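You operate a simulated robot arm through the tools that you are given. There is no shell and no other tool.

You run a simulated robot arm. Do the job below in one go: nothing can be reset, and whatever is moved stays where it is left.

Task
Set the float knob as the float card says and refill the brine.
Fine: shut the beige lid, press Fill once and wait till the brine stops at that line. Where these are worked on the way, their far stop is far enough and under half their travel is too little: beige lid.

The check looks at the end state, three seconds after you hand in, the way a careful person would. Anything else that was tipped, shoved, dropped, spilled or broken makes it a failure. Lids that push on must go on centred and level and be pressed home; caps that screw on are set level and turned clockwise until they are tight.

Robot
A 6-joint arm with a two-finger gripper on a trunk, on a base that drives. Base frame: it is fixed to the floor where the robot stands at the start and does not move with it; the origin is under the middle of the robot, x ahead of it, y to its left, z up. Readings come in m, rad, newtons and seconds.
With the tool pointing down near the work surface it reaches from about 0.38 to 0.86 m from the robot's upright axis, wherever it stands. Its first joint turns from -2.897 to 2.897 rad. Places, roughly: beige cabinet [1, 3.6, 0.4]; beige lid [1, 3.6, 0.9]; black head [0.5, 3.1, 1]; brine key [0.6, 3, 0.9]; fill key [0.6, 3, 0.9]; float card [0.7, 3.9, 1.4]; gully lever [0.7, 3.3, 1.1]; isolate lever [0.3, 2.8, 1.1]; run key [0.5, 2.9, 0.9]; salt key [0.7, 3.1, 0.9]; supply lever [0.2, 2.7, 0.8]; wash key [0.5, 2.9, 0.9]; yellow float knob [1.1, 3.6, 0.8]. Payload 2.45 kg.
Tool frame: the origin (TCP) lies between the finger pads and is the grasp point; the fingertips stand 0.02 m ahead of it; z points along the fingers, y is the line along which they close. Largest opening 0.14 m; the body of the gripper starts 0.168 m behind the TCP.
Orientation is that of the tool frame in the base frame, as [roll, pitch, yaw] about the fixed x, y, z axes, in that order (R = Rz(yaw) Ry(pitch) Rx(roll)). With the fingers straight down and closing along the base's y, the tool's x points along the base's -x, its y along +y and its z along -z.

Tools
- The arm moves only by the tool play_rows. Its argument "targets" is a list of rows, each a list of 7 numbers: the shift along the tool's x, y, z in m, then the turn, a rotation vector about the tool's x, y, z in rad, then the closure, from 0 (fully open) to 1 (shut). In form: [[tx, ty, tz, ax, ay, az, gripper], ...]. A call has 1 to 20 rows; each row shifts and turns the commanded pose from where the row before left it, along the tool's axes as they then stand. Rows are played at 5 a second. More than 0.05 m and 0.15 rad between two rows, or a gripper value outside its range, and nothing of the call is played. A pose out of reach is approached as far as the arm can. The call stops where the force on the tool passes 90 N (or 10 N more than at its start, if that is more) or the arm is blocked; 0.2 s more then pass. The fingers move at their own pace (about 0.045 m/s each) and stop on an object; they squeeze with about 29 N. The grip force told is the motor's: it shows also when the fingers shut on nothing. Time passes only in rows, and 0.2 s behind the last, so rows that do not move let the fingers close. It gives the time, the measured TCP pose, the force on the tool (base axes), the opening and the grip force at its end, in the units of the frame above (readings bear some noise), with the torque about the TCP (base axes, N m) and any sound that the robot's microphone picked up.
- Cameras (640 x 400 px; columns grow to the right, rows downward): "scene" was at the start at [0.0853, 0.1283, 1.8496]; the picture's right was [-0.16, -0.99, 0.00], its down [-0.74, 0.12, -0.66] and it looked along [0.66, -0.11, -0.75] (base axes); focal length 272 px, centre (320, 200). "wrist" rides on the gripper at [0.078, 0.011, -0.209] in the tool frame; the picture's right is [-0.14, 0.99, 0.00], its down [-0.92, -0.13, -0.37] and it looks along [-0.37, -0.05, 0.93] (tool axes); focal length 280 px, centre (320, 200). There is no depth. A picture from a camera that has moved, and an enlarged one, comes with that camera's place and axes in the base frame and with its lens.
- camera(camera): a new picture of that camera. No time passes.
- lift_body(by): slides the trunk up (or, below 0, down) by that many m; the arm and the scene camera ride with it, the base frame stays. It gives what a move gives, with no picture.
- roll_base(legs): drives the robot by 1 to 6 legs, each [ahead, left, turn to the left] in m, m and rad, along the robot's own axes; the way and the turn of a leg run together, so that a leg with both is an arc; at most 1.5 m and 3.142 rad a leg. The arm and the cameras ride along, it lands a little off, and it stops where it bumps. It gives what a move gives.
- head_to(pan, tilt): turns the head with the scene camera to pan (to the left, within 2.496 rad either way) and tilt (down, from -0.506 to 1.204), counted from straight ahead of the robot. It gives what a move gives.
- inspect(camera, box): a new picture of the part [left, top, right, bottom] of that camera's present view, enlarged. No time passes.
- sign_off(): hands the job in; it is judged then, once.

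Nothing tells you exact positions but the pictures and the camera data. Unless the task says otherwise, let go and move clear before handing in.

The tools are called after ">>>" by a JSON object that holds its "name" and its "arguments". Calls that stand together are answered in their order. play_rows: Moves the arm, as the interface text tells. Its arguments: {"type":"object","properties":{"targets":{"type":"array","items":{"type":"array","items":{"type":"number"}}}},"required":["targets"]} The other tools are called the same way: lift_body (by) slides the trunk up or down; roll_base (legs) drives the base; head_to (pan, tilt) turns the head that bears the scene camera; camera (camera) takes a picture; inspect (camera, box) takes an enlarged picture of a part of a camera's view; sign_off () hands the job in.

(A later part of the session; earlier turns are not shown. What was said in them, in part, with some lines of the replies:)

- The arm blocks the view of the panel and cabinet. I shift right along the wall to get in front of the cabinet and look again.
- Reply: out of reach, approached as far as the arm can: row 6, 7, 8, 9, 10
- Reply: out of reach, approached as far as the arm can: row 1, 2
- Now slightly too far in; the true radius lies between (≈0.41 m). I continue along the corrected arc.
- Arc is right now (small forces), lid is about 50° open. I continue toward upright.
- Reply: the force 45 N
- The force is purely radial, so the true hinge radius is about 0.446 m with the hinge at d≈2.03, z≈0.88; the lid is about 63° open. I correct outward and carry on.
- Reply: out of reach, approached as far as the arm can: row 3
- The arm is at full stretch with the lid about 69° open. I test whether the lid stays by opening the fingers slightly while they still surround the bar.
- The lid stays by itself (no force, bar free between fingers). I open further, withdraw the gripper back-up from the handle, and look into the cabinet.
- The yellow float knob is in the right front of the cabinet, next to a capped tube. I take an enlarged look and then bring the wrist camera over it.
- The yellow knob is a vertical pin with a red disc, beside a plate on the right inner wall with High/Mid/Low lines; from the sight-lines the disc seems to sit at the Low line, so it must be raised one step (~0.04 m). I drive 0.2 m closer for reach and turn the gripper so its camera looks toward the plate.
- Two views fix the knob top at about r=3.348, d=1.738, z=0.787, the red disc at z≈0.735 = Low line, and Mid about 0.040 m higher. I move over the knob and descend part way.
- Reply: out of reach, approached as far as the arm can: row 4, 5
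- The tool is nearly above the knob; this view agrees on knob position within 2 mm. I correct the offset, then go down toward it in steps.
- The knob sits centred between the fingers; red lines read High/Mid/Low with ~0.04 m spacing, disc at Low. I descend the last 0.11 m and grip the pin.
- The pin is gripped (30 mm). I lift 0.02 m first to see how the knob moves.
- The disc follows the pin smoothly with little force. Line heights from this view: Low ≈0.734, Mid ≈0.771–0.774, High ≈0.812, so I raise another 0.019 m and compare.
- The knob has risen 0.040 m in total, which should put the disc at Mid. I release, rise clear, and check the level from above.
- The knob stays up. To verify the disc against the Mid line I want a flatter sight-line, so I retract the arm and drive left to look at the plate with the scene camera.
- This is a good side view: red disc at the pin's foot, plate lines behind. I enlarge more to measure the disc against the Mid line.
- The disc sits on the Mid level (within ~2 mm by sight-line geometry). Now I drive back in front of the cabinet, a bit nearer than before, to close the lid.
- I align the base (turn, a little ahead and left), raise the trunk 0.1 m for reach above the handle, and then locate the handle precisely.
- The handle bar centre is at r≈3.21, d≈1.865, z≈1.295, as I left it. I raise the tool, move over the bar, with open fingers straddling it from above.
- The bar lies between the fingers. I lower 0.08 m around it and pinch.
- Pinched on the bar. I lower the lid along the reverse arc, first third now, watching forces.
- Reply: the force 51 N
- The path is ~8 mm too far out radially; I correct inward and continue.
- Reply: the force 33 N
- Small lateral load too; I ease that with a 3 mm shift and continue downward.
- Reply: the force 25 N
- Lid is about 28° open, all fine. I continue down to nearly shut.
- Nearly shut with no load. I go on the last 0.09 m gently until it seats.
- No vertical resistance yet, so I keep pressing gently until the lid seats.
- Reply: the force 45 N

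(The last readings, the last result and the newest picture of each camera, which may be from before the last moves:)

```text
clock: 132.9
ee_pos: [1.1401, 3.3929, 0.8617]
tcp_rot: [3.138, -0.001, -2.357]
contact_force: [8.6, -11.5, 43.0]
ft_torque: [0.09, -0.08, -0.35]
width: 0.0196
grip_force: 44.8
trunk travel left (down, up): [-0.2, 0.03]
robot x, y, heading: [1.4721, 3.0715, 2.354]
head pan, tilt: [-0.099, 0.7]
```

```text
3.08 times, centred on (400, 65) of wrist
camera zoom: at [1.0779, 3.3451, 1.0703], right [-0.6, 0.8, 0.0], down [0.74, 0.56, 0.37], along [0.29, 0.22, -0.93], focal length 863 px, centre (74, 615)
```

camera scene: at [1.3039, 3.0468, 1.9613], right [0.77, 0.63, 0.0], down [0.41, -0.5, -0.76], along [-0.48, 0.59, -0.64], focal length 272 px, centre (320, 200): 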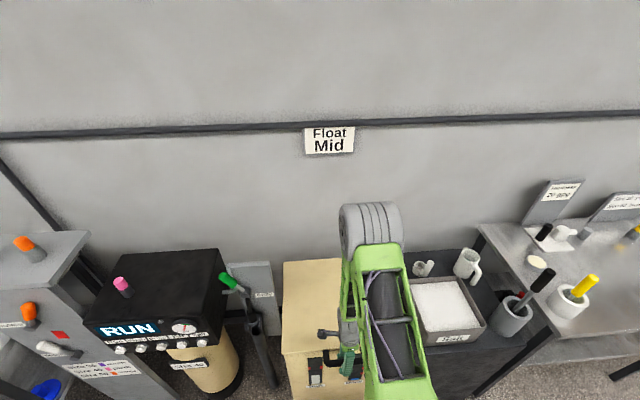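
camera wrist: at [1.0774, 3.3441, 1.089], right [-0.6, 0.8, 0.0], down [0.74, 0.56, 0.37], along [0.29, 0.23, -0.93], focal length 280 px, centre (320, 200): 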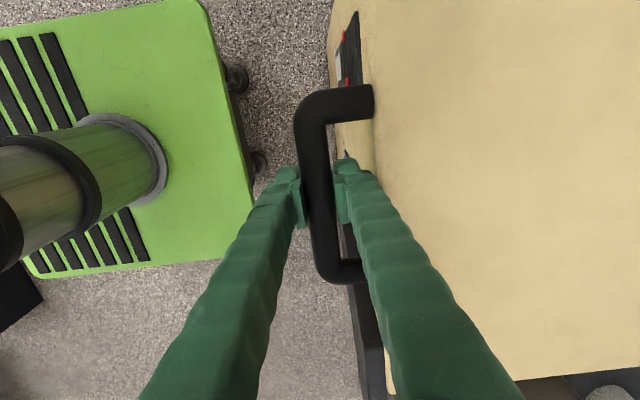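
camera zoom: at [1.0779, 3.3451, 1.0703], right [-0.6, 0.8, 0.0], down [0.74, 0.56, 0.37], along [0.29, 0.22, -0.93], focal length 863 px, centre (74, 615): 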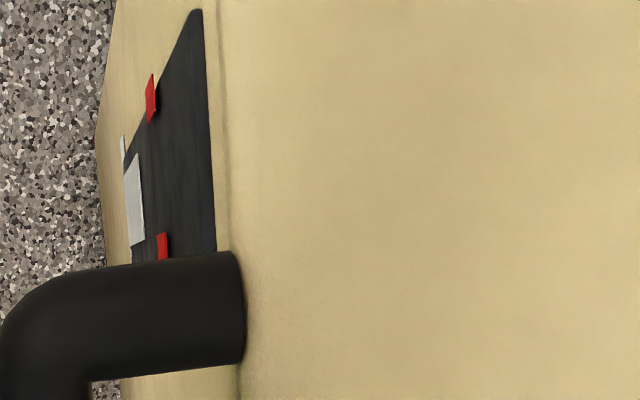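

The lid is seated (43 N reaction). I ease off, open the fingers just a little (the cabinet face is close behind), and withdraw upward.

>>> {"name": "play_rows", "arguments": {"targets": [[0, 0, -0.003, 0, 0, 0, 1], [0, 0, 0, 0, 0, 0, 0.8], [0, 0, 0, 0, 0, 0, 0.73], [0, 0, 0, 0, 0, 0, 0.73], [0, 0, -0.02, 0, 0, 0, 0.73], [0, 0, -0.03, 0, 0, 0, 0.73], [0, 0, -0.04, 0, 0, 0, 0.73], [0, 0, -0.05, 0, 0, 0, 0.73], [0, 0, -0.05, 0, 0, 0, 0.73], [0, 0, 0, 0, 0, 0, 0.73]]}}

>>> {"name": "camera", "arguments": {"camera": "wrist"}}

>>> {"name": "camera", "arguments": {"camera": "scene"}}

```text
clock: 135.1
ee_pos: [1.1353, 3.391, 1.0543]
tcp_rot: [3.14, 0.0, -2.354]
contact_force: [-0.3, -0.2, -0.8]
ft_torque: [-0.03, -0.01, 0.02]
width: 0.0381
grip_force: 0.1
trunk travel left (down, up): [-0.2, 0.03]
robot x, y, heading: [1.4663, 3.0702, 2.357]
head pan, tilt: [-0.099, 0.7]
```

```text
taken
camera wrist: at [1.0728, 3.3434, 1.2626], right [-0.6, 0.8, 0.0], down [0.74, 0.56, 0.37], along [0.29, 0.22, -0.93], focal length 280 px, centre (320, 200)
```

wrist: 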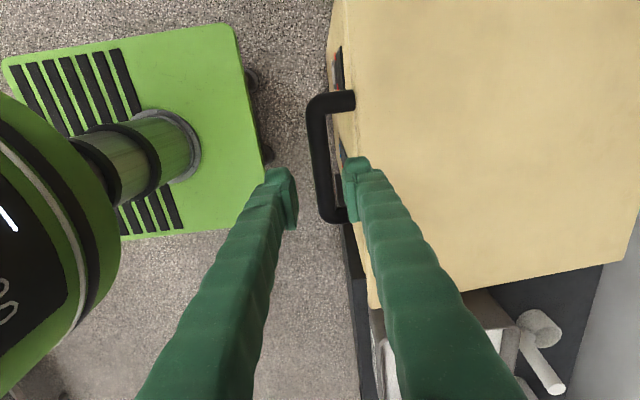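

```text
taken
camera scene: at [1.3053, 3.047, 1.9613], right [0.77, 0.63, 0.0], down [0.41, -0.5, -0.76], along [-0.48, 0.59, -0.64], focal length 272 px, centre (320, 200)
```

scene: 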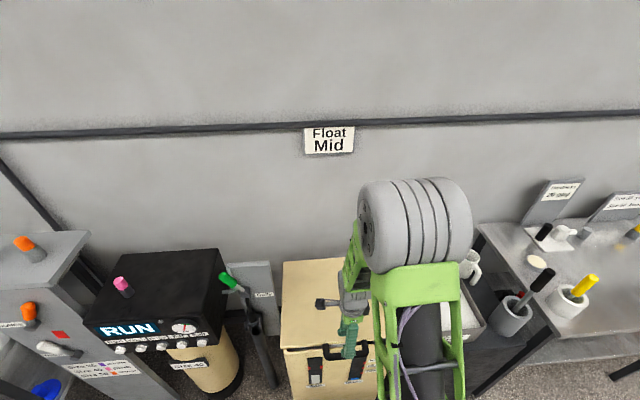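

The lid is down. Next the Fill key: I back off, move left in front of the black head, and bring the trunk back down.

>>> {"name": "roll_base", "arguments": {"legs": [[-0.42, 0, 0], [0, 0.66, 0]]}}

>>> {"name": "lift_body", "arguments": {"by": -0.1}}

>>> {"name": "head_to", "arguments": {"pan": 0.1, "tilt": 0.6}}

>>> {"name": "camera", "arguments": {"camera": "scene"}}

```text
clock: 143.4
ee_pos: [0.9792, 2.6368, 1.0541]
tcp_rot: [-3.141, 0.001, -2.359]
contact_force: [-0.8, 0.7, 0.2]
ft_torque: [-0.02, 0.0, 0.02]
width: 0.0379
grip_force: 0.0
trunk travel left (down, up): [-0.2, 0.03]
robot x, y, heading: [1.3102, 2.3155, 2.352]
head pan, tilt: [-0.099, 0.7]
```

```text
clock: 144.8
ee_pos: [0.979, 2.6361, 0.9541]
tcp_rot: [3.14, 0.001, -2.357]
contact_force: [-0.3, -0.7, 0.2]
ft_torque: [0.01, 0.02, -0.01]
width: 0.0378
grip_force: 0.0
trunk travel left (down, up): [-0.1, 0.13]
robot x, y, heading: [1.3108, 2.3146, 2.349]
head pan, tilt: [-0.099, 0.7]
```

```text
clock: 145.5
ee_pos: [0.9799, 2.6354, 0.9544]
tcp_rot: [3.141, 0.0, -2.357]
contact_force: [-1.2, -0.2, 0.3]
ft_torque: [0.0, 0.01, -0.02]
width: 0.0377
grip_force: 0.1
trunk travel left (down, up): [-0.1, 0.13]
robot x, y, heading: [1.3088, 2.3178, 2.352]
head pan, tilt: [0.099, 0.6]
```

```text
taken
camera scene: at [1.1338, 2.2814, 1.8701], right [0.64, 0.77, 0.0], down [0.44, -0.36, -0.82], along [-0.64, 0.52, -0.57], focal length 272 px, centre (320, 200)
```

scene: 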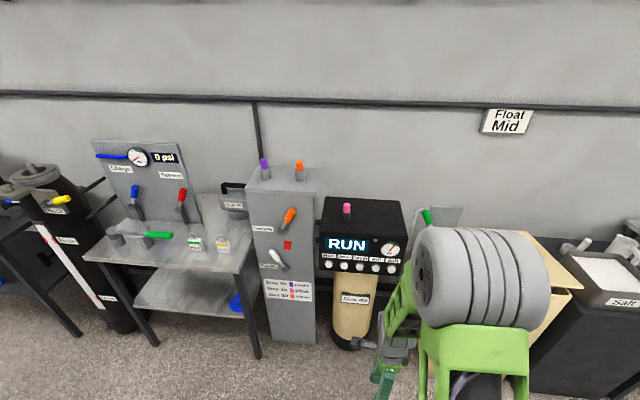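

>>> {"name": "inspect", "arguments": {"camera": "scene", "box": [310, 190, 415, 290]}}

>>> {"name": "camera", "arguments": {"camera": "wrist"}}

```text
4.00 times, centred on (362, 240) of scene
camera zoom: at [1.1338, 2.2814, 1.8701], right [0.64, 0.77, 0.0], down [0.44, -0.36, -0.82], along [-0.64, 0.52, -0.57], focal length 1088 px, centre (150, 40)
```

zoom: 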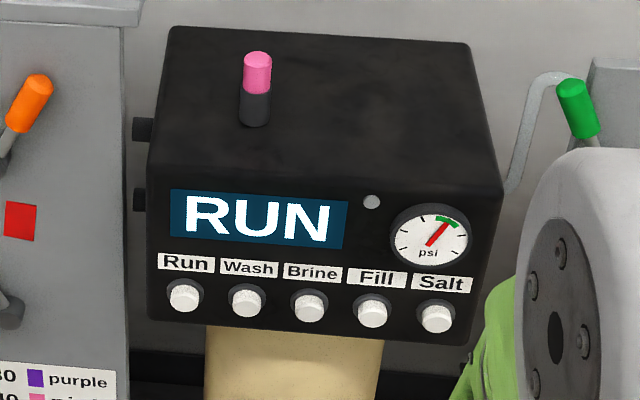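

```text
taken
camera wrist: at [0.9166, 2.5885, 1.1625], right [-0.6, 0.8, 0.0], down [0.74, 0.56, 0.37], along [0.29, 0.22, -0.93], focal length 280 px, centre (320, 200)
```

wrist: 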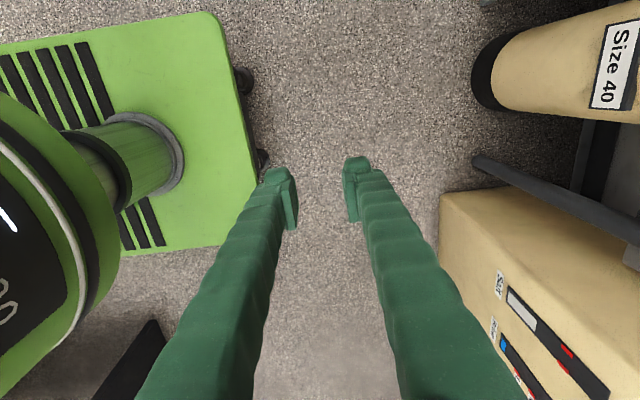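

The Fill key is triangulated at r≈2.596, d≈1.721, z≈0.874 (keys are 0.075 m apart). I turn the gripper back, close it, and pitch it to point at the panel.

>>> {"name": "play_rows", "arguments": {"targets": [[0, 0, 0, 0, 0, -0.143, 0.9], [0, 0, 0, 0, 0, -0.143, 1], [0, 0, 0, 0, 0, -0.143, 1], [0, 0, 0, 0, 0, -0.143, 1], [0, 0, 0, 0, 0, -0.143, 1], [0, 0, 0, 0, 0, -0.143, 1], [0, 0, 0, 0, 0, -0.143, 1], [0, 0, 0, 0, 0, -0.143, 1], [0, 0, 0, 0, 0, -0.143, 1], [0, 0, 0, 0, 0, -0.143, 1], [0, 0, 0, 0, 0, -0.14, 1], [0, 0, 0, 0, 0, 0, 1]]}}

>>> {"name": "play_rows", "arguments": {"targets": [[-0.0386, 0, 0.0202, 0, -0.1428, 0, 1], [-0.0354, 0, 0.0204, 0, -0.1428, 0, 1], [-0.0321, 0, 0.0201, 0, -0.1428, 0, 1], [-0.0289, 0, 0.0193, 0, -0.1428, 0, 1], [-0.0258, 0, 0.0182, 0, -0.1428, 0, 1], [-0.023, 0, 0.0167, 0, -0.1428, 0, 1], [-0.0204, 0, 0.0147, 0, -0.1428, 0, 1], [-0.0181, 0, 0.0123, 0, -0.1428, 0, 1], [-0.0162, 0, 0.0096, 0, -0.1428, 0, 1], [-0.0146, 0, 0.0068, 0, -0.1428, 0, 1], [-0.0135, 0, 0.0037, 0, -0.1428, 0, 1], [0, 0, 0, 0, 0, 0, 1]]}}

>>> {"name": "camera", "arguments": {"camera": "wrist"}}

>>> {"name": "camera", "arguments": {"camera": "scene"}}

```text
clock: 148.1
ee_pos: [0.9794, 2.6359, 0.9537]
tcp_rot: [-3.141, 0.001, -0.788]
contact_force: [-0.5, -0.5, 0.2]
ft_torque: [0.0, 0.0, -0.04]
width: 0.0001
grip_force: 29.2
trunk travel left (down, up): [-0.1, 0.13]
robot x, y, heading: [1.311, 2.3158, 2.354]
head pan, tilt: [0.099, 0.6]
```

```text
clock: 150.7
ee_pos: [0.7789, 2.8372, 0.9555]
tcp_rot: [-0.013, 1.569, 2.341]
contact_force: [0.2, -0.3, -0.2]
ft_torque: [0.02, -0.01, 0.03]
width: 0.0001
grip_force: 29.0
trunk travel left (down, up): [-0.1, 0.13]
robot x, y, heading: [1.3094, 2.3176, 2.357]
head pan, tilt: [0.099, 0.6]
```

```text
taken
camera wrist: at [0.919, 2.6827, 0.876], right [-0.7, -0.7, 0.14], down [0.35, -0.17, 0.92], along [-0.62, 0.69, 0.37], focal length 280 px, centre (320, 200)
```

wrist: 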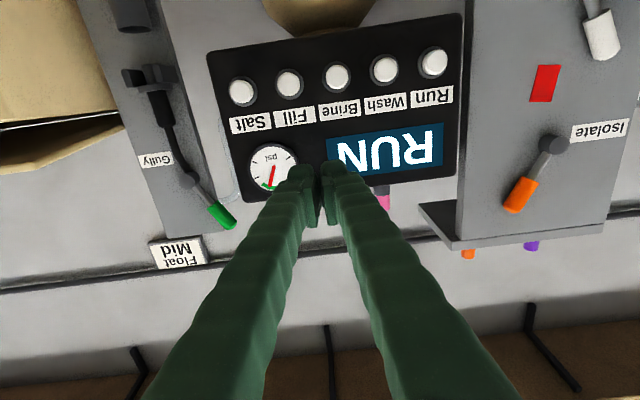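

```text
taken
camera scene: at [1.1337, 2.2814, 1.8701], right [0.64, 0.77, 0.0], down [0.44, -0.36, -0.83], along [-0.64, 0.52, -0.56], focal length 272 px, centre (320, 200)
```

scene: 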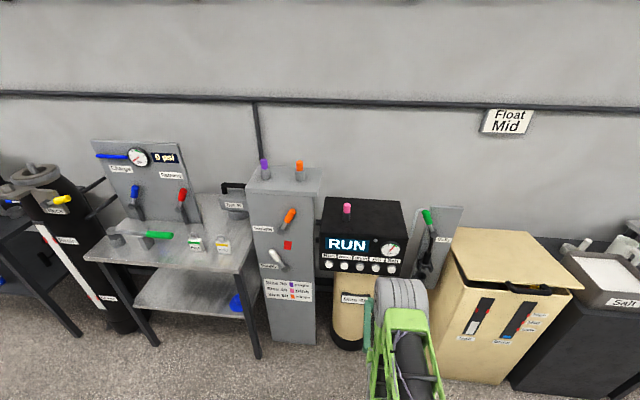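

The gripper points at the panel. In the scene view I want to be sure the lid is truly shut, so I enlarge it.

>>> {"name": "inspect", "arguments": {"camera": "scene", "box": [425, 220, 600, 350]}}

>>> {"name": "inspect", "arguments": {"camera": "wrist", "box": [0, 0, 240, 160]}}

```text
3.08 times, centred on (512, 285) of scene
camera zoom: at [1.1337, 2.2814, 1.8701], right [0.64, 0.77, 0.0], down [0.44, -0.36, -0.83], along [-0.64, 0.52, -0.56], focal length 837 px, centre (-272, -62)
```

zoom: 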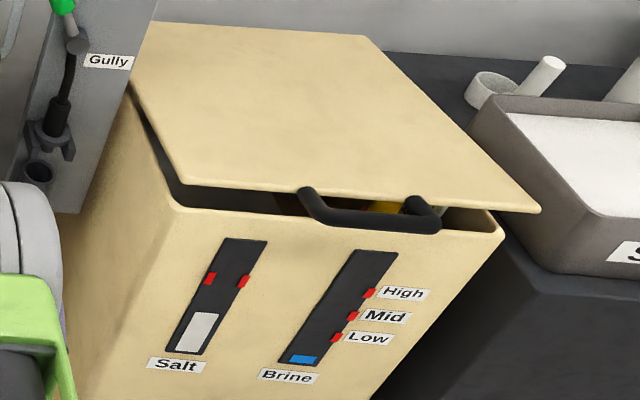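

```text
2.50 times, centred on (120, 80) of wrist
camera zoom: at [0.919, 2.6827, 0.876], right [-0.7, -0.7, 0.14], down [0.35, -0.17, 0.92], along [-0.62, 0.69, 0.37], focal length 701 px, centre (820, 500)
```

zoom: 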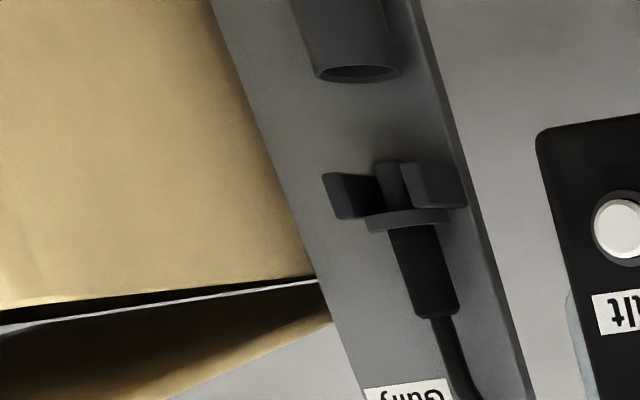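

The lid is not shut: it came up a few centimetres when I withdrew. I go back and press it down from above with the closed fingers lying over its front edge, which cannot drag it up.

>>> {"name": "play_rows", "arguments": {"targets": [[-0.05, 0, 0, 0, 0, 0, 1], [-0.05, 0, 0, 0, 0, 0, 1], [-0.02, 0, 0, 0, 0, 0, 1], [0, 0, 0, 0, 0, 0, 1]]}}

>>> {"name": "roll_base", "arguments": {"legs": [[0, -0.6, 0], [0.2, 0, 0]]}}

>>> {"name": "camera", "arguments": {"camera": "scene"}}

>>> {"name": "camera", "arguments": {"camera": "wrist"}}

```text
clock: 151.7
ee_pos: [0.7799, 2.8384, 1.0751]
tcp_rot: [-0.606, 1.57, 1.748]
contact_force: [-0.3, -0.8, -0.2]
ft_torque: [-0.02, -0.02, 0.0]
width: 0.0
grip_force: 28.8
trunk travel left (down, up): [-0.1, 0.13]
robot x, y, heading: [1.3112, 2.316, 2.353]
head pan, tilt: [0.099, 0.6]
```

```text
clock: 158.6
ee_pos: [1.0615, 3.3991, 1.0726]
tcp_rot: [0.486, 1.57, 2.841]
contact_force: [-0.3, -0.8, 0.3]
ft_torque: [0.02, -0.01, -0.01]
width: 0.0001
grip_force: 29.0
trunk travel left (down, up): [-0.1, 0.13]
robot x, y, heading: [1.5926, 2.8796, 2.356]
head pan, tilt: [0.099, 0.6]
```

```text
taken
camera scene: at [1.4144, 2.8429, 1.87], right [0.63, 0.77, 0.0], down [0.44, -0.36, -0.82], along [-0.64, 0.52, -0.57], focal length 272 px, centre (320, 200)
```

scene: 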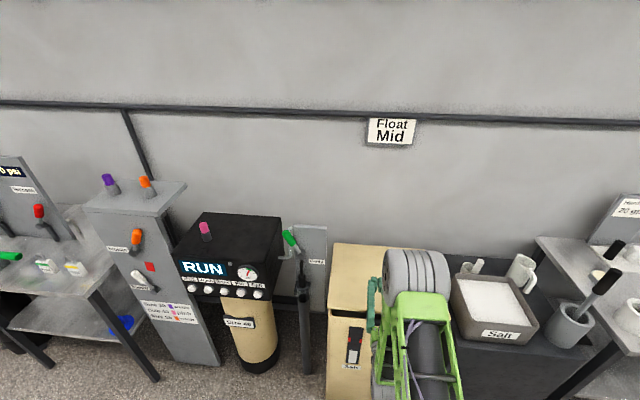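

```text
taken
camera wrist: at [1.2, 3.2437, 0.995], right [-0.7, -0.7, 0.14], down [0.35, -0.17, 0.92], along [-0.62, 0.69, 0.36], focal length 280 px, centre (320, 200)
```

wrist: 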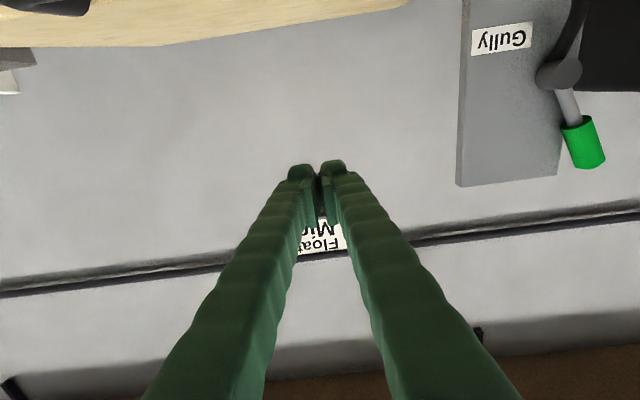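

>>> {"name": "play_rows", "arguments": {"targets": [[0, -0.045, 0.01, 0, 0, 0, 1], [0.02, 0, 0.01, 0, 0, 0, 1], [0.02, 0, 0, 0, 0, 0, 1], [0.02, 0, 0, 0, 0, 0, 1], [0.02, 0, 0, 0, 0, 0, 1], [0.02, 0, 0, 0, 0, 0, 1], [0.01, 0, 0, 0, 0, 0, 1], [0, 0, 0, 0, 0, 0, 1]]}}

>>> {"name": "camera", "arguments": {"camera": "scene"}}

```text
clock: 160.4
ee_pos: [1.0792, 3.4445, 0.9648]
tcp_rot: [3.056, 1.57, -0.872]
contact_force: [-0.5, 1.1, 0.4]
ft_torque: [-0.01, -0.02, 0.01]
width: 0.0002
grip_force: 29.3
trunk travel left (down, up): [-0.1, 0.13]
robot x, y, heading: [1.5947, 2.8777, 2.356]
head pan, tilt: [0.099, 0.6]
```

```text
taken
camera scene: at [1.4152, 2.8422, 1.8701], right [0.63, 0.77, 0.0], down [0.44, -0.36, -0.83], along [-0.64, 0.52, -0.56], focal length 272 px, centre (320, 200)
```

scene: 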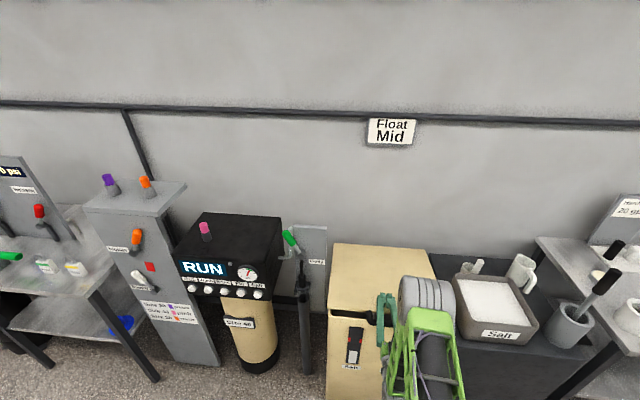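

>>> {"name": "inspect", "arguments": {"camera": "scene", "box": [320, 235, 480, 380]}}

>>> {"name": "camera", "arguments": {"camera": "wrist"}}

```text
2.76 times, centred on (400, 308) of scene
camera zoom: at [1.4152, 2.8422, 1.8701], right [0.63, 0.77, 0.0], down [0.44, -0.36, -0.83], along [-0.64, 0.52, -0.56], focal length 751 px, centre (99, -97)
```

zoom: 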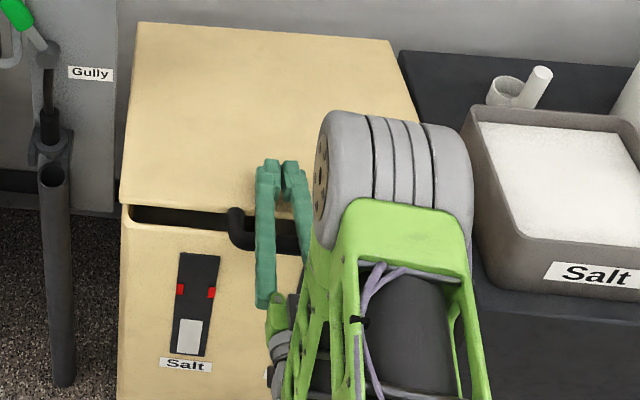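

```text
taken
camera wrist: at [1.2191, 3.289, 0.8863], right [-0.7, -0.7, 0.14], down [0.35, -0.17, 0.92], along [-0.62, 0.69, 0.37], focal length 280 px, centre (320, 200)
```

wrist: 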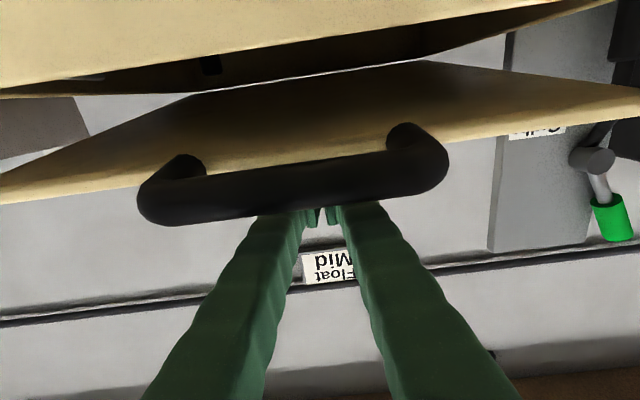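

The fingers lie above the lid's front edge between the handle arms, and the lid is ajar. I press down in small steps until it seats.

>>> {"name": "play_rows", "arguments": {"targets": [[0.01, 0, 0, 0, 0, 0, 1], [0.01, 0, 0, 0, 0, 0, 1], [0.01, 0, 0, 0, 0, 0, 1], [0.01, 0, 0, 0, 0, 0, 1], [0.005, 0, 0, 0, 0, 0, 1], [0, 0, 0, 0, 0, 0, 1]]}}

>>> {"name": "camera", "arguments": {"camera": "wrist"}}

```text
clock: 161.8
ee_pos: [1.0782, 3.4435, 0.921]
tcp_rot: [-0.135, 1.571, 2.221]
contact_force: [-0.3, 0.1, 0.5]
ft_torque: [0.01, -0.01, -0.01]
width: 0.0001
grip_force: 29.5
trunk travel left (down, up): [-0.1, 0.13]
robot x, y, heading: [1.5964, 2.8789, 2.354]
head pan, tilt: [0.099, 0.6]
```

```text
taken
camera wrist: at [1.2177, 3.2881, 0.8408], right [-0.7, -0.7, 0.14], down [0.35, -0.17, 0.92], along [-0.62, 0.69, 0.37], focal length 280 px, centre (320, 200)
```

wrist: 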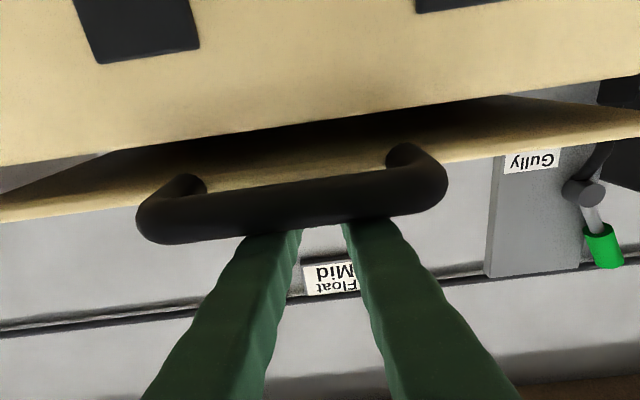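

No contact yet; continue down.

>>> {"name": "play_rows", "arguments": {"targets": [[0.008, 0, 0, 0, 0, 0, 1], [0.008, 0, 0, 0, 0, 0, 1], [0.006, 0, 0, 0, 0, 0, 1], [0, 0, 0, 0, 0, 0, 1]]}}

>>> {"name": "camera", "arguments": {"camera": "wrist"}}

```text
clock: 162.8
ee_pos: [1.078, 3.4434, 0.8972]
tcp_rot: [3.019, 1.57, -0.911]
contact_force: [0.1, 0.9, 0.2]
ft_torque: [-0.02, 0.01, 0.01]
width: 0.0061
grip_force: 29.2
trunk travel left (down, up): [-0.1, 0.13]
robot x, y, heading: [1.5924, 2.881, 2.35]
head pan, tilt: [0.099, 0.6]
```

```text
taken
camera wrist: at [1.2179, 3.289, 0.8182], right [-0.7, -0.7, 0.14], down [0.35, -0.17, 0.92], along [-0.62, 0.69, 0.37], focal length 280 px, centre (320, 200)
```

wrist: 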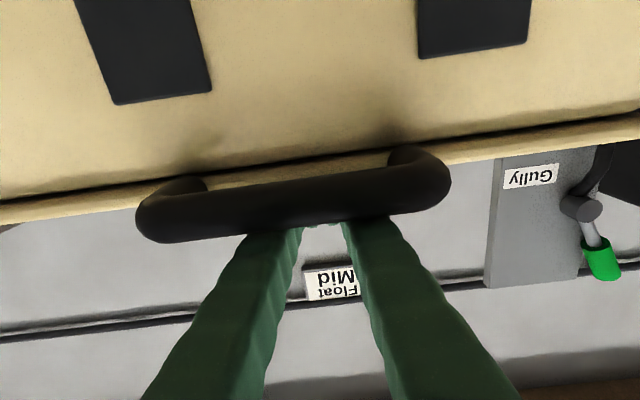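

The lid is going down with the fingers at almost no force; nearly closed. A little more until it seats.

>>> {"name": "play_rows", "arguments": {"targets": [[0.005, 0, 0, 0, 0, 0, 1], [0.005, 0, 0, 0, 0, 0, 1], [0, 0, 0, 0, 0, 0, 1]]}}

>>> {"name": "camera", "arguments": {"camera": "wrist"}}

>>> {"name": "inspect", "arguments": {"camera": "scene", "box": [320, 235, 480, 380]}}

```text
clock: 163.6
ee_pos: [1.0778, 3.444, 0.8952]
tcp_rot: [-0.036, 1.554, 2.318]
contact_force: [0.2, -1.3, 46.8]
ft_torque: [-1.46, -1.33, 0.01]
width: 0.0058
grip_force: 29.4
trunk travel left (down, up): [-0.1, 0.13]
robot x, y, heading: [1.5937, 2.8765, 2.356]
head pan, tilt: [0.099, 0.6]
```

```text
taken
camera wrist: at [1.2172, 3.2899, 0.8131], right [-0.7, -0.7, 0.14], down [0.36, -0.18, 0.91], along [-0.62, 0.69, 0.38], focal length 280 px, centre (320, 200)
```

wrist: 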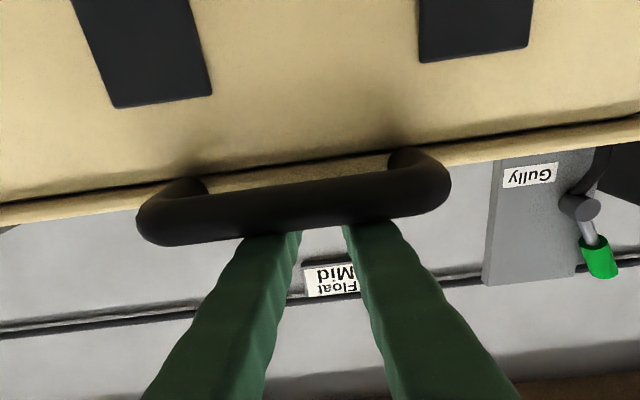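

```text
2.76 times, centred on (400, 308) of scene
camera zoom: at [1.4183, 2.8386, 1.8707], right [0.63, 0.77, 0.0], down [0.44, -0.36, -0.83], along [-0.64, 0.52, -0.56], focal length 751 px, centre (99, -97)
```

zoom: 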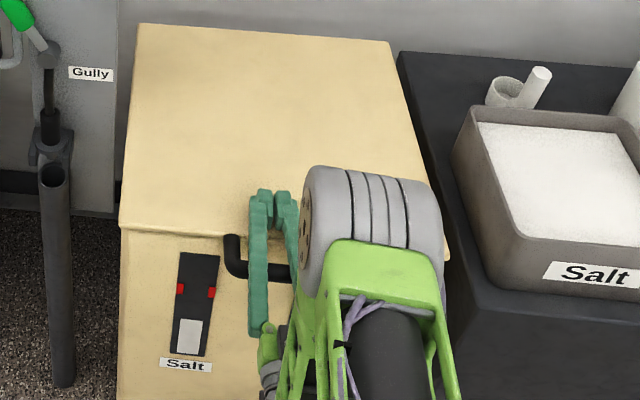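

The lid is seated (47 N). I lift the fingers straight up slowly and check that the lid stays.

>>> {"name": "play_rows", "arguments": {"targets": [[-0.008, 0, 0, 0, 0, 0, 0.95], [-0.01, 0, 0, 0, 0, 0, 0.95], [-0.02, 0, 0, 0, 0, 0, 0.95], [-0.03, 0, 0, 0, 0, 0, 0.95], [-0.04, 0, 0, 0, 0, 0, 0.95], [-0.05, 0, 0, 0, 0, 0, 0.95], [0, 0, 0, 0, 0, 0, 1]]}}

>>> {"name": "camera", "arguments": {"camera": "wrist"}}

>>> {"name": "inspect", "arguments": {"camera": "scene", "box": [320, 235, 480, 380]}}

```text
clock: 165.2
ee_pos: [1.0779, 3.4449, 1.0463]
tcp_rot: [0.204, 1.571, 2.561]
contact_force: [0.8, -0.1, 0.3]
ft_torque: [0.01, 0.03, 0.0]
width: 0.0
grip_force: 20.9
trunk travel left (down, up): [-0.1, 0.13]
robot x, y, heading: [1.5958, 2.8743, 2.353]
head pan, tilt: [0.099, 0.6]
```

```text
taken
camera wrist: at [1.2175, 3.2899, 0.9673], right [-0.7, -0.7, 0.14], down [0.35, -0.17, 0.92], along [-0.62, 0.69, 0.36], focal length 280 px, centre (320, 200)
```

wrist: 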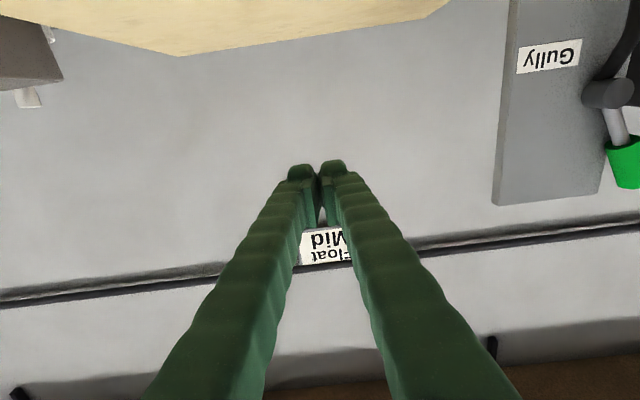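

```text
2.76 times, centred on (400, 308) of scene
camera zoom: at [1.4152, 2.8422, 1.87], right [0.63, 0.77, 0.0], down [0.44, -0.36, -0.82], along [-0.64, 0.52, -0.57], focal length 751 px, centre (99, -97)
```

zoom: 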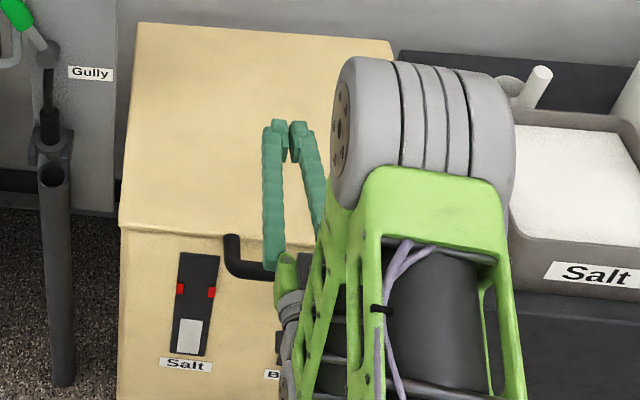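

The lid stays shut now. I go back to the Fill key: back off, left 0.6 m.

>>> {"name": "roll_base", "arguments": {"legs": [[-0.2, 0, 0], [0, 0.6, 0]]}}

>>> {"name": "head_to", "arguments": {"pan": 0.1, "tilt": 0.6}}

>>> {"name": "camera", "arguments": {"camera": "wrist"}}

>>> {"name": "camera", "arguments": {"camera": "scene"}}

```text
clock: 172.1
ee_pos: [0.7943, 2.8851, 1.0469]
tcp_rot: [2.78, 1.57, -1.154]
contact_force: [-0.4, -0.8, -0.2]
ft_torque: [0.01, 0.01, 0.0]
width: 0.0002
grip_force: 28.5
trunk travel left (down, up): [-0.1, 0.13]
robot x, y, heading: [1.308, 2.3147, 2.354]
head pan, tilt: [0.099, 0.6]
```

```text
clock: 172.7
ee_pos: [0.7935, 2.8838, 1.0462]
tcp_rot: [-0.661, 1.57, 1.69]
contact_force: [-0.2, 0.1, -0.1]
ft_torque: [-0.02, 0.02, 0.03]
width: 0.0
grip_force: 28.7
trunk travel left (down, up): [-0.1, 0.13]
robot x, y, heading: [1.3029, 2.3143, 2.349]
head pan, tilt: [0.099, 0.6]
```

```text
taken
camera wrist: at [0.9331, 2.7284, 0.9671], right [-0.7, -0.7, 0.14], down [0.35, -0.17, 0.92], along [-0.62, 0.7, 0.37], focal length 280 px, centre (320, 200)
```

wrist: 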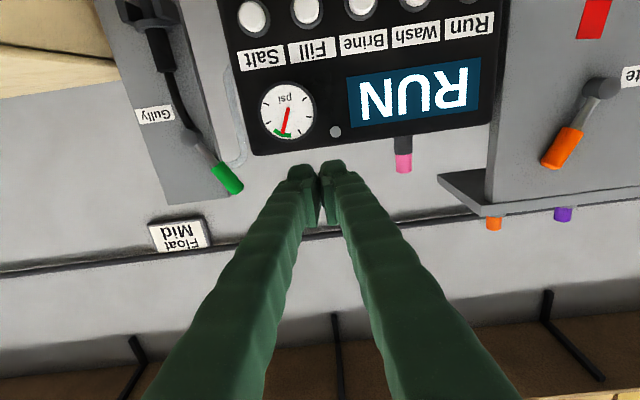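

```text
taken
camera scene: at [1.1293, 2.2798, 1.8701], right [0.64, 0.77, 0.0], down [0.44, -0.36, -0.83], along [-0.64, 0.53, -0.56], focal length 272 px, centre (320, 200)
```

scene: 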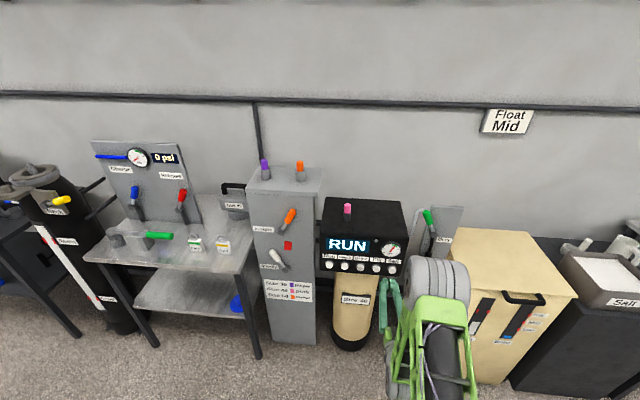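

Estimates of the Fill key agree (r≈2.595, z≈0.871). I lower to its height and advance to just short of it.

>>> {"name": "play_rows", "arguments": {"targets": [[0.045, 0.005, 0, 0, 0, 0, 1], [0.045, 0, 0, 0, 0, 0, 1], [0.045, 0, 0, 0, 0, 0, 1], [0.039, 0, 0, 0, 0, 0, 1], [0, 0, 0.045, 0, 0, 0, 1], [0, 0, 0.045, 0, 0, 0, 1], [0, 0, 0.045, 0, 0, 0, 1], [0, 0, 0.03, 0, 0, 0, 1], [0, 0, 0, 0, 0, 0, 1]]}}

>>> {"name": "camera", "arguments": {"camera": "wrist"}}

>>> {"name": "inspect", "arguments": {"camera": "scene", "box": [310, 190, 415, 290]}}

```text
clock: 174.7
ee_pos: [0.6733, 2.9972, 0.8714]
tcp_rot: [-3.109, 1.569, -0.76]
contact_force: [-0.3, 0.0, 0.1]
ft_torque: [0.03, -0.01, -0.01]
width: 0.0
grip_force: 29.4
trunk travel left (down, up): [-0.1, 0.13]
robot x, y, heading: [1.308, 2.3118, 2.347]
head pan, tilt: [0.099, 0.6]
```

```text
taken
camera wrist: at [0.8131, 2.8407, 0.7931], right [-0.7, -0.7, 0.14], down [0.35, -0.17, 0.92], along [-0.62, 0.7, 0.36], focal length 280 px, centre (320, 200)
```

wrist: 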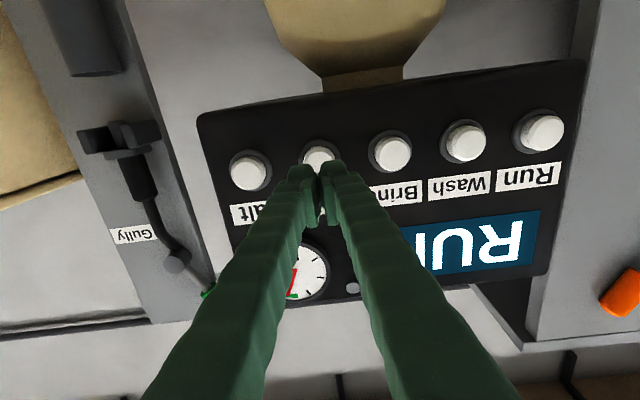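

```text
4.00 times, centred on (362, 240) of scene
camera zoom: at [1.1293, 2.2798, 1.8701], right [0.64, 0.77, 0.0], down [0.44, -0.36, -0.83], along [-0.64, 0.53, -0.56], focal length 1088 px, centre (150, 40)
```

zoom: 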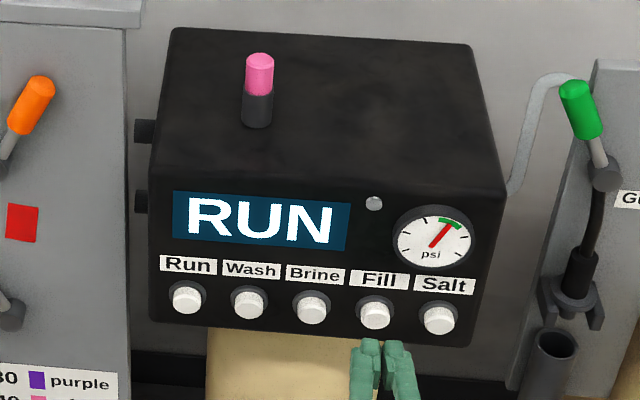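

The fingertips are lined up on the Fill key, about 5 cm short. I advance and press in small steps.

>>> {"name": "play_rows", "arguments": {"targets": [[0.004, 0, 0.02, 0, 0, 0, 1], [0, 0, 0.02, 0, 0, 0, 1], [0, 0, 0.006, 0, 0, 0, 1], [0, 0, 0.004, 0, 0, 0, 1], [0, 0, 0.004, 0, 0, 0, 1], [0, 0, 0, 0, 0, 0, 1]]}}

>>> {"name": "inspect", "arguments": {"camera": "scene", "box": [310, 190, 415, 290]}}

```text
clock: 176.1
ee_pos: [0.6372, 3.0343, 0.8685]
tcp_rot: [-2.203, 1.57, 0.149]
contact_force: [21.0, -18.7, 2.7]
ft_torque: [0.0, -0.03, -0.07]
width: 0.0062
grip_force: 29.8
trunk travel left (down, up): [-0.1, 0.13]
robot x, y, heading: [1.3072, 2.3145, 2.351]
head pan, tilt: [0.099, 0.6]
heard: click
```

```text
4.00 times, centred on (362, 240) of scene
camera zoom: at [1.1318, 2.2773, 1.8703], right [0.64, 0.77, 0.0], down [0.43, -0.36, -0.83], along [-0.64, 0.53, -0.56], focal length 1088 px, centre (150, 40)
```

zoom: 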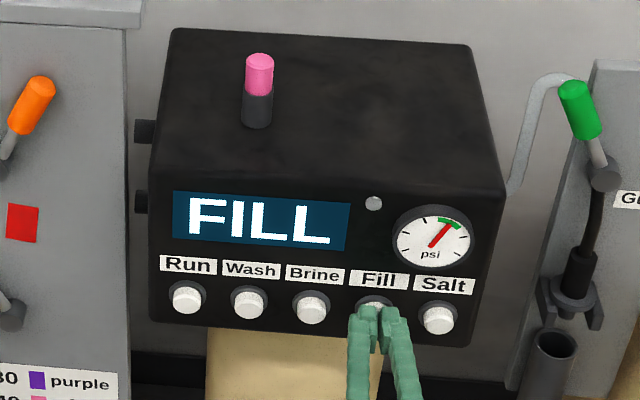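

A click was heard and the display shows FILL: the key has been pressed once. I withdraw straight back and watch the brine gauge.

>>> {"name": "play_rows", "arguments": {"targets": [[0, 0, -0.03, 0, 0, 0, 1], [0, 0, -0.04, 0, 0, 0, 1], [0, 0, -0.05, 0, 0, 0, 1], [0, 0, -0.05, 0, 0, 0, 1], [0, 0, -0.03, 0, 0, 0, 1], [0, 0, 0, 0, 0, 0, 1]]}}

>>> {"name": "camera", "arguments": {"camera": "scene"}}

>>> {"name": "inspect", "arguments": {"camera": "scene", "box": [310, 190, 415, 290]}}

>>> {"name": "inspect", "arguments": {"camera": "scene", "box": [440, 220, 600, 350]}}

```text
clock: 177.5
ee_pos: [0.7769, 2.8957, 0.8677]
tcp_rot: [-0.24, 1.57, 2.11]
contact_force: [-0.5, -0.3, -0.3]
ft_torque: [0.0, 0.01, 0.01]
width: 0.0
grip_force: 29.4
trunk travel left (down, up): [-0.1, 0.13]
robot x, y, heading: [1.3047, 2.3133, 2.349]
head pan, tilt: [0.099, 0.6]
```

```text
taken
camera scene: at [1.1293, 2.2798, 1.8701], right [0.64, 0.77, 0.0], down [0.44, -0.36, -0.83], along [-0.64, 0.53, -0.56], focal length 272 px, centre (320, 200)
```

scene: 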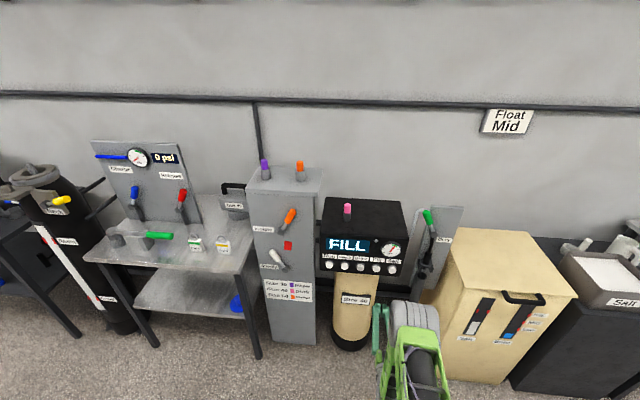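

```text
4.00 times, centred on (362, 240) of scene
camera zoom: at [1.1293, 2.2798, 1.8701], right [0.64, 0.77, 0.0], down [0.44, -0.36, -0.83], along [-0.64, 0.53, -0.56], focal length 1088 px, centre (150, 40)
```

zoom: 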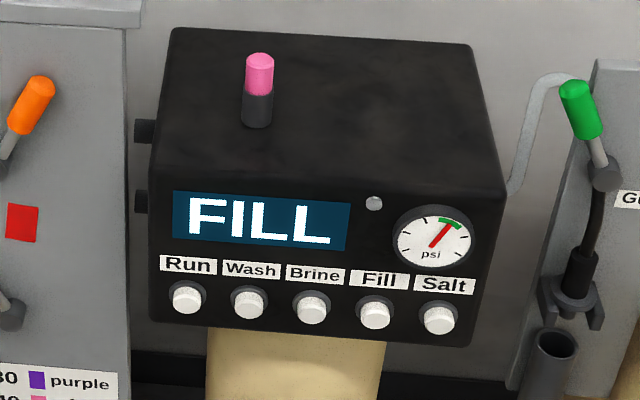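

```text
3.08 times, centred on (520, 285) of scene
camera zoom: at [1.1293, 2.2798, 1.8701], right [0.64, 0.77, 0.0], down [0.44, -0.36, -0.83], along [-0.64, 0.53, -0.56], focal length 837 px, centre (-295, -62)
```

zoom: 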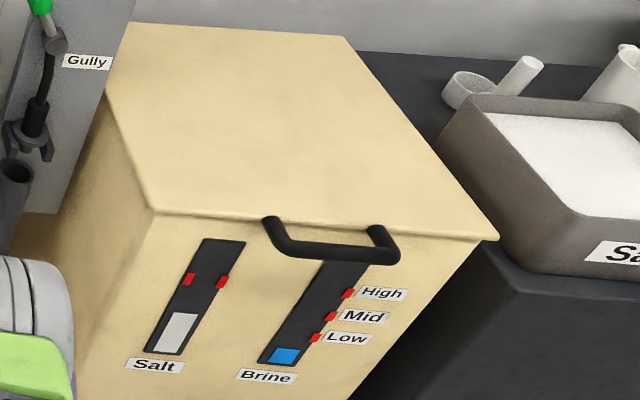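

Brine is rising and the lid is shut. I wait and keep watching.

>>> {"name": "play_rows", "arguments": {"targets": [[0, 0, 0, 0, 0, 0, 1], [0, 0, 0, 0, 0, 0, 1], [0, 0, 0, 0, 0, 0, 1], [0, 0, 0, 0, 0, 0, 1], [0, 0, 0, 0, 0, 0, 1], [0, 0, 0, 0, 0, 0, 1], [0, 0, 0, 0, 0, 0, 1], [0, 0, 0, 0, 0, 0, 1], [0, 0, 0, 0, 0, 0, 1], [0, 0, 0, 0, 0, 0, 1], [0, 0, 0, 0, 0, 0, 1], [0, 0, 0, 0, 0, 0, 1], [0, 0, 0, 0, 0, 0, 1], [0, 0, 0, 0, 0, 0, 1], [0, 0, 0, 0, 0, 0, 1], [0, 0, 0, 0, 0, 0, 1], [0, 0, 0, 0, 0, 0, 1], [0, 0, 0, 0, 0, 0, 1], [0, 0, 0, 0, 0, 0, 1], [0, 0, 0, 0, 0, 0, 1]]}}

>>> {"name": "inspect", "arguments": {"camera": "scene", "box": [440, 220, 600, 350]}}

>>> {"name": "inspect", "arguments": {"camera": "scene", "box": [310, 190, 415, 290]}}

```text
clock: 181.7
ee_pos: [0.7774, 2.8951, 0.8686]
tcp_rot: [-0.216, 1.569, 2.132]
contact_force: [-0.3, 0.4, 0.4]
ft_torque: [0.02, 0.04, -0.02]
width: 0.0
grip_force: 29.5
trunk travel left (down, up): [-0.1, 0.13]
robot x, y, heading: [1.3048, 2.3166, 2.349]
head pan, tilt: [0.099, 0.6]
```

```text
3.08 times, centred on (520, 285) of scene
camera zoom: at [1.1293, 2.2799, 1.8701], right [0.64, 0.77, 0.0], down [0.44, -0.36, -0.83], along [-0.64, 0.53, -0.56], focal length 837 px, centre (-295, -62)
```

zoom: 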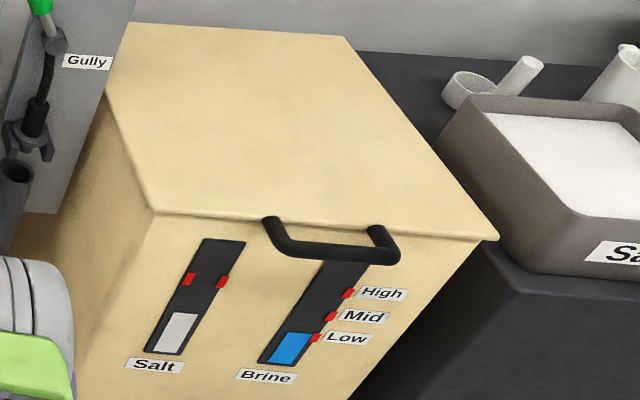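

```text
4.00 times, centred on (362, 240) of scene
camera zoom: at [1.1293, 2.2799, 1.8701], right [0.64, 0.77, 0.0], down [0.44, -0.36, -0.83], along [-0.64, 0.53, -0.56], focal length 1088 px, centre (150, 40)
```

zoom: 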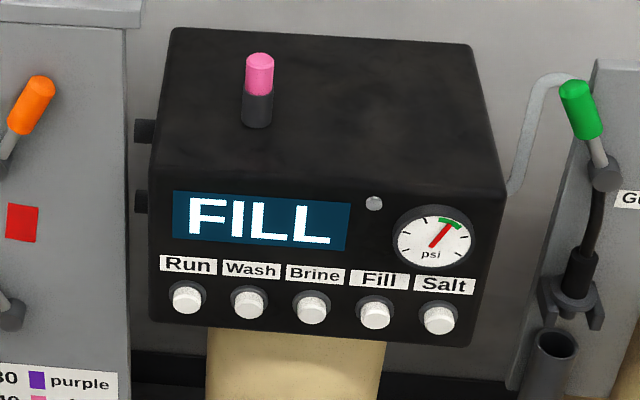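

The brine has just passed Low and is still rising. I keep waiting.

>>> {"name": "play_rows", "arguments": {"targets": [[0, 0, 0, 0, 0, 0, 1], [0, 0, 0, 0, 0, 0, 1], [0, 0, 0, 0, 0, 0, 1], [0, 0, 0, 0, 0, 0, 1], [0, 0, 0, 0, 0, 0, 1], [0, 0, 0, 0, 0, 0, 1], [0, 0, 0, 0, 0, 0, 1], [0, 0, 0, 0, 0, 0, 1], [0, 0, 0, 0, 0, 0, 1], [0, 0, 0, 0, 0, 0, 1], [0, 0, 0, 0, 0, 0, 1], [0, 0, 0, 0, 0, 0, 1], [0, 0, 0, 0, 0, 0, 1], [0, 0, 0, 0, 0, 0, 1], [0, 0, 0, 0, 0, 0, 1], [0, 0, 0, 0, 0, 0, 1], [0, 0, 0, 0, 0, 0, 1], [0, 0, 0, 0, 0, 0, 1], [0, 0, 0, 0, 0, 0, 1], [0, 0, 0, 0, 0, 0, 1]]}}

>>> {"name": "inspect", "arguments": {"camera": "scene", "box": [440, 220, 600, 350]}}

>>> {"name": "play_rows", "arguments": {"targets": [[0, 0, 0, 0, 0, 0, 1], [0, 0, 0, 0, 0, 0, 1], [0, 0, 0, 0, 0, 0, 1], [0, 0, 0, 0, 0, 0, 1], [0, 0, 0, 0, 0, 0, 1], [0, 0, 0, 0, 0, 0, 1], [0, 0, 0, 0, 0, 0, 1], [0, 0, 0, 0, 0, 0, 1], [0, 0, 0, 0, 0, 0, 1], [0, 0, 0, 0, 0, 0, 1], [0, 0, 0, 0, 0, 0, 1], [0, 0, 0, 0, 0, 0, 1], [0, 0, 0, 0, 0, 0, 1], [0, 0, 0, 0, 0, 0, 1], [0, 0, 0, 0, 0, 0, 1], [0, 0, 0, 0, 0, 0, 1], [0, 0, 0, 0, 0, 0, 1], [0, 0, 0, 0, 0, 0, 1], [0, 0, 0, 0, 0, 0, 1], [0, 0, 0, 0, 0, 0, 1]]}}

>>> {"name": "inspect", "arguments": {"camera": "scene", "box": [440, 220, 600, 350]}}

>>> {"name": "inspect", "arguments": {"camera": "scene", "box": [310, 190, 415, 290]}}

```text
clock: 185.9
ee_pos: [0.7767, 2.8944, 0.8678]
tcp_rot: [2.902, 1.57, -1.031]
contact_force: [-0.5, -0.4, 0.2]
ft_torque: [0.0, 0.03, -0.01]
width: 0.0001
grip_force: 28.6
trunk travel left (down, up): [-0.1, 0.13]
robot x, y, heading: [1.3052, 2.3129, 2.356]
head pan, tilt: [0.099, 0.6]
```

```text
3.08 times, centred on (520, 285) of scene
camera zoom: at [1.1293, 2.2799, 1.8701], right [0.64, 0.77, 0.0], down [0.44, -0.36, -0.83], along [-0.64, 0.53, -0.56], focal length 837 px, centre (-295, -62)
```

zoom: 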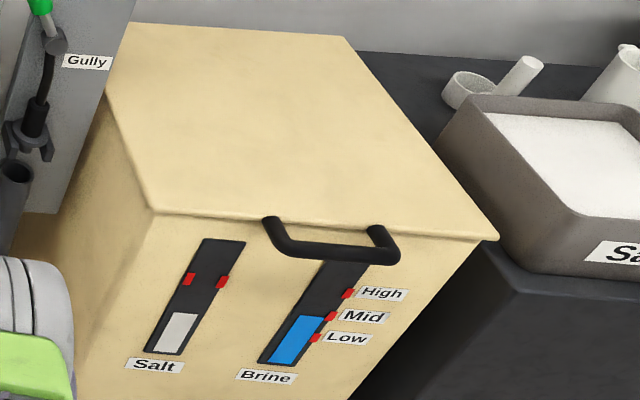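

```text
clock: 190.1
ee_pos: [0.7776, 2.8951, 0.868]
tcp_rot: [-0.243, 1.57, 2.108]
contact_force: [0.3, 0.0, 0.9]
ft_torque: [0.01, -0.01, -0.05]
width: 0.0
grip_force: 29.9
trunk travel left (down, up): [-0.1, 0.13]
robot x, y, heading: [1.3086, 2.3166, 2.355]
head pan, tilt: [0.099, 0.6]
```

```text
3.08 times, centred on (520, 285) of scene
camera zoom: at [1.1293, 2.2798, 1.8701], right [0.64, 0.77, 0.0], down [0.44, -0.36, -0.83], along [-0.64, 0.53, -0.56], focal length 837 px, centre (-295, -62)
```

zoom: 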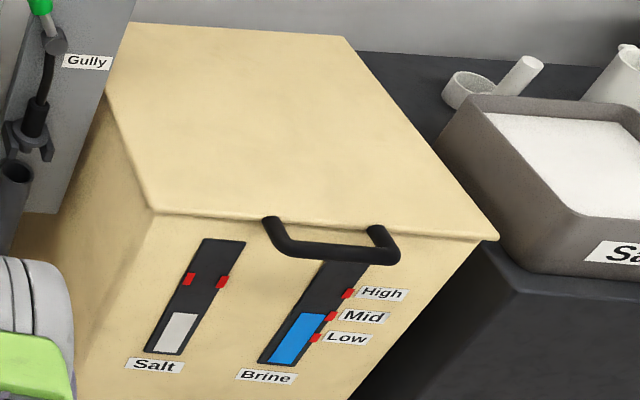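

```text
4.00 times, centred on (362, 240) of scene
camera zoom: at [1.1293, 2.2798, 1.8701], right [0.64, 0.77, 0.0], down [0.44, -0.36, -0.83], along [-0.64, 0.53, -0.56], focal length 1088 px, centre (150, 40)
```

zoom: 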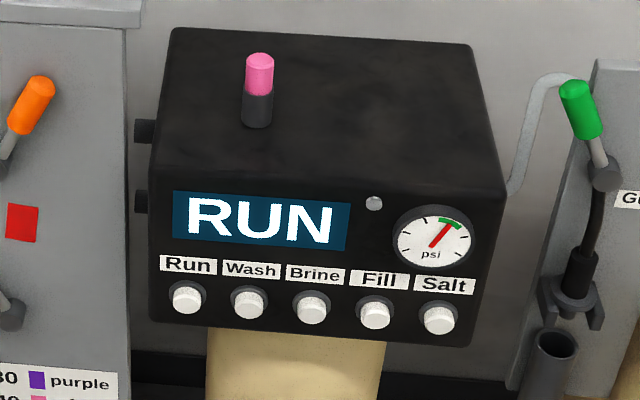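

The brine has stopped at the Mid line and the head is back to RUN; the lid is shut. I back off a little and take a last look round.

>>> {"name": "roll_base", "arguments": {"legs": [[-0.2, 0, 0]]}}

>>> {"name": "head_to", "arguments": {"pan": -0.35, "tilt": 0.55}}

>>> {"name": "camera", "arguments": {"camera": "scene"}}

>>> {"name": "inspect", "arguments": {"camera": "scene", "box": [280, 190, 460, 330]}}

```text
clock: 191.7
ee_pos: [0.9186, 2.7502, 0.8686]
tcp_rot: [3.02, 1.571, -0.908]
contact_force: [0.7, -0.4, -1.0]
ft_torque: [-0.03, -0.02, 0.03]
width: 0.0001
grip_force: 29.3
trunk travel left (down, up): [-0.1, 0.13]
robot x, y, heading: [1.4519, 2.1734, 2.349]
head pan, tilt: [0.099, 0.6]
```

```text
clock: 192.6
ee_pos: [0.9174, 2.7487, 0.8683]
tcp_rot: [2.868, 1.571, -1.061]
contact_force: [0.0, 0.4, -0.3]
ft_torque: [0.01, 0.02, 0.03]
width: 0.0001
grip_force: 29.5
trunk travel left (down, up): [-0.1, 0.13]
robot x, y, heading: [1.4472, 2.1719, 2.356]
head pan, tilt: [-0.351, 0.55]
```

```text
taken
camera scene: at [1.3027, 2.161, 1.8746], right [0.91, 0.42, 0.0], down [0.22, -0.47, -0.85], along [-0.36, 0.77, -0.52], focal length 272 px, centre (320, 200)
```

scene: 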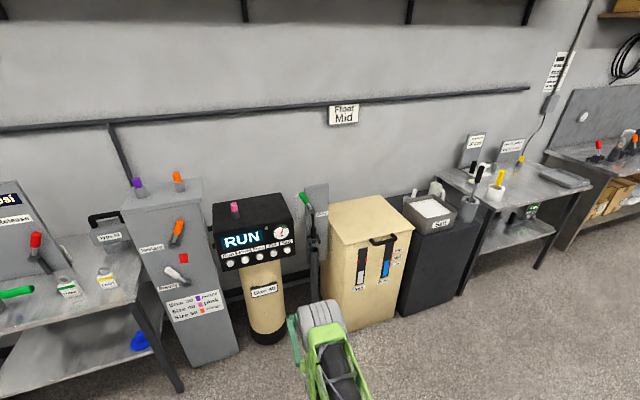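

```text
2.86 times, centred on (370, 260) of scene
camera zoom: at [1.3027, 2.161, 1.8746], right [0.91, 0.42, 0.0], down [0.22, -0.47, -0.85], along [-0.36, 0.77, -0.52], focal length 777 px, centre (177, 29)
```

zoom: 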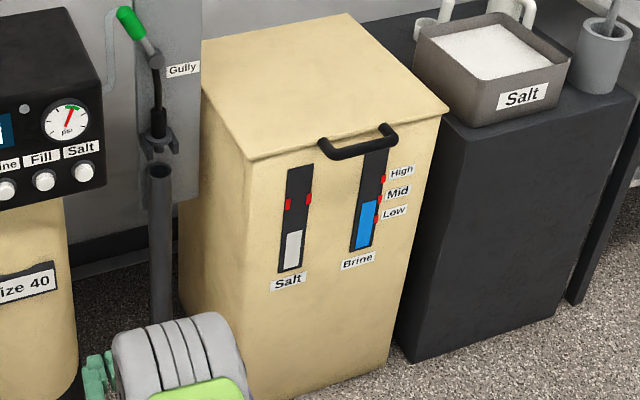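

The lid is shut, the brine stands at Mid, the head shows RUN, and nothing else has moved. I hand in.

>>> {"name": "sign_off", "arguments": {}}

```text
The job is handed in.
```

The float knob is set to Mid as the card says, and the brine has filled to the Mid line and stopped there.

- **Float knob:** I raised it one step from Low. Seen from the side, its red disc is within about 2 mm of the Mid line.
- **Lid:** It is shut. On my first try it came up a few centimetres as I withdrew the gripper. I went back, pressed it down from above until it seated, and checked that it stayed.
- **Fill:** I pressed the key once. The display showed FILL, the brine rose past Low and stopped at Mid, and the display went back to RUN.

Before handing in I backed the arm clear. In the last picture nothing else looked moved, tipped or spilled. The salt window reads below its red marks; I left it as the task did not ask for salt.
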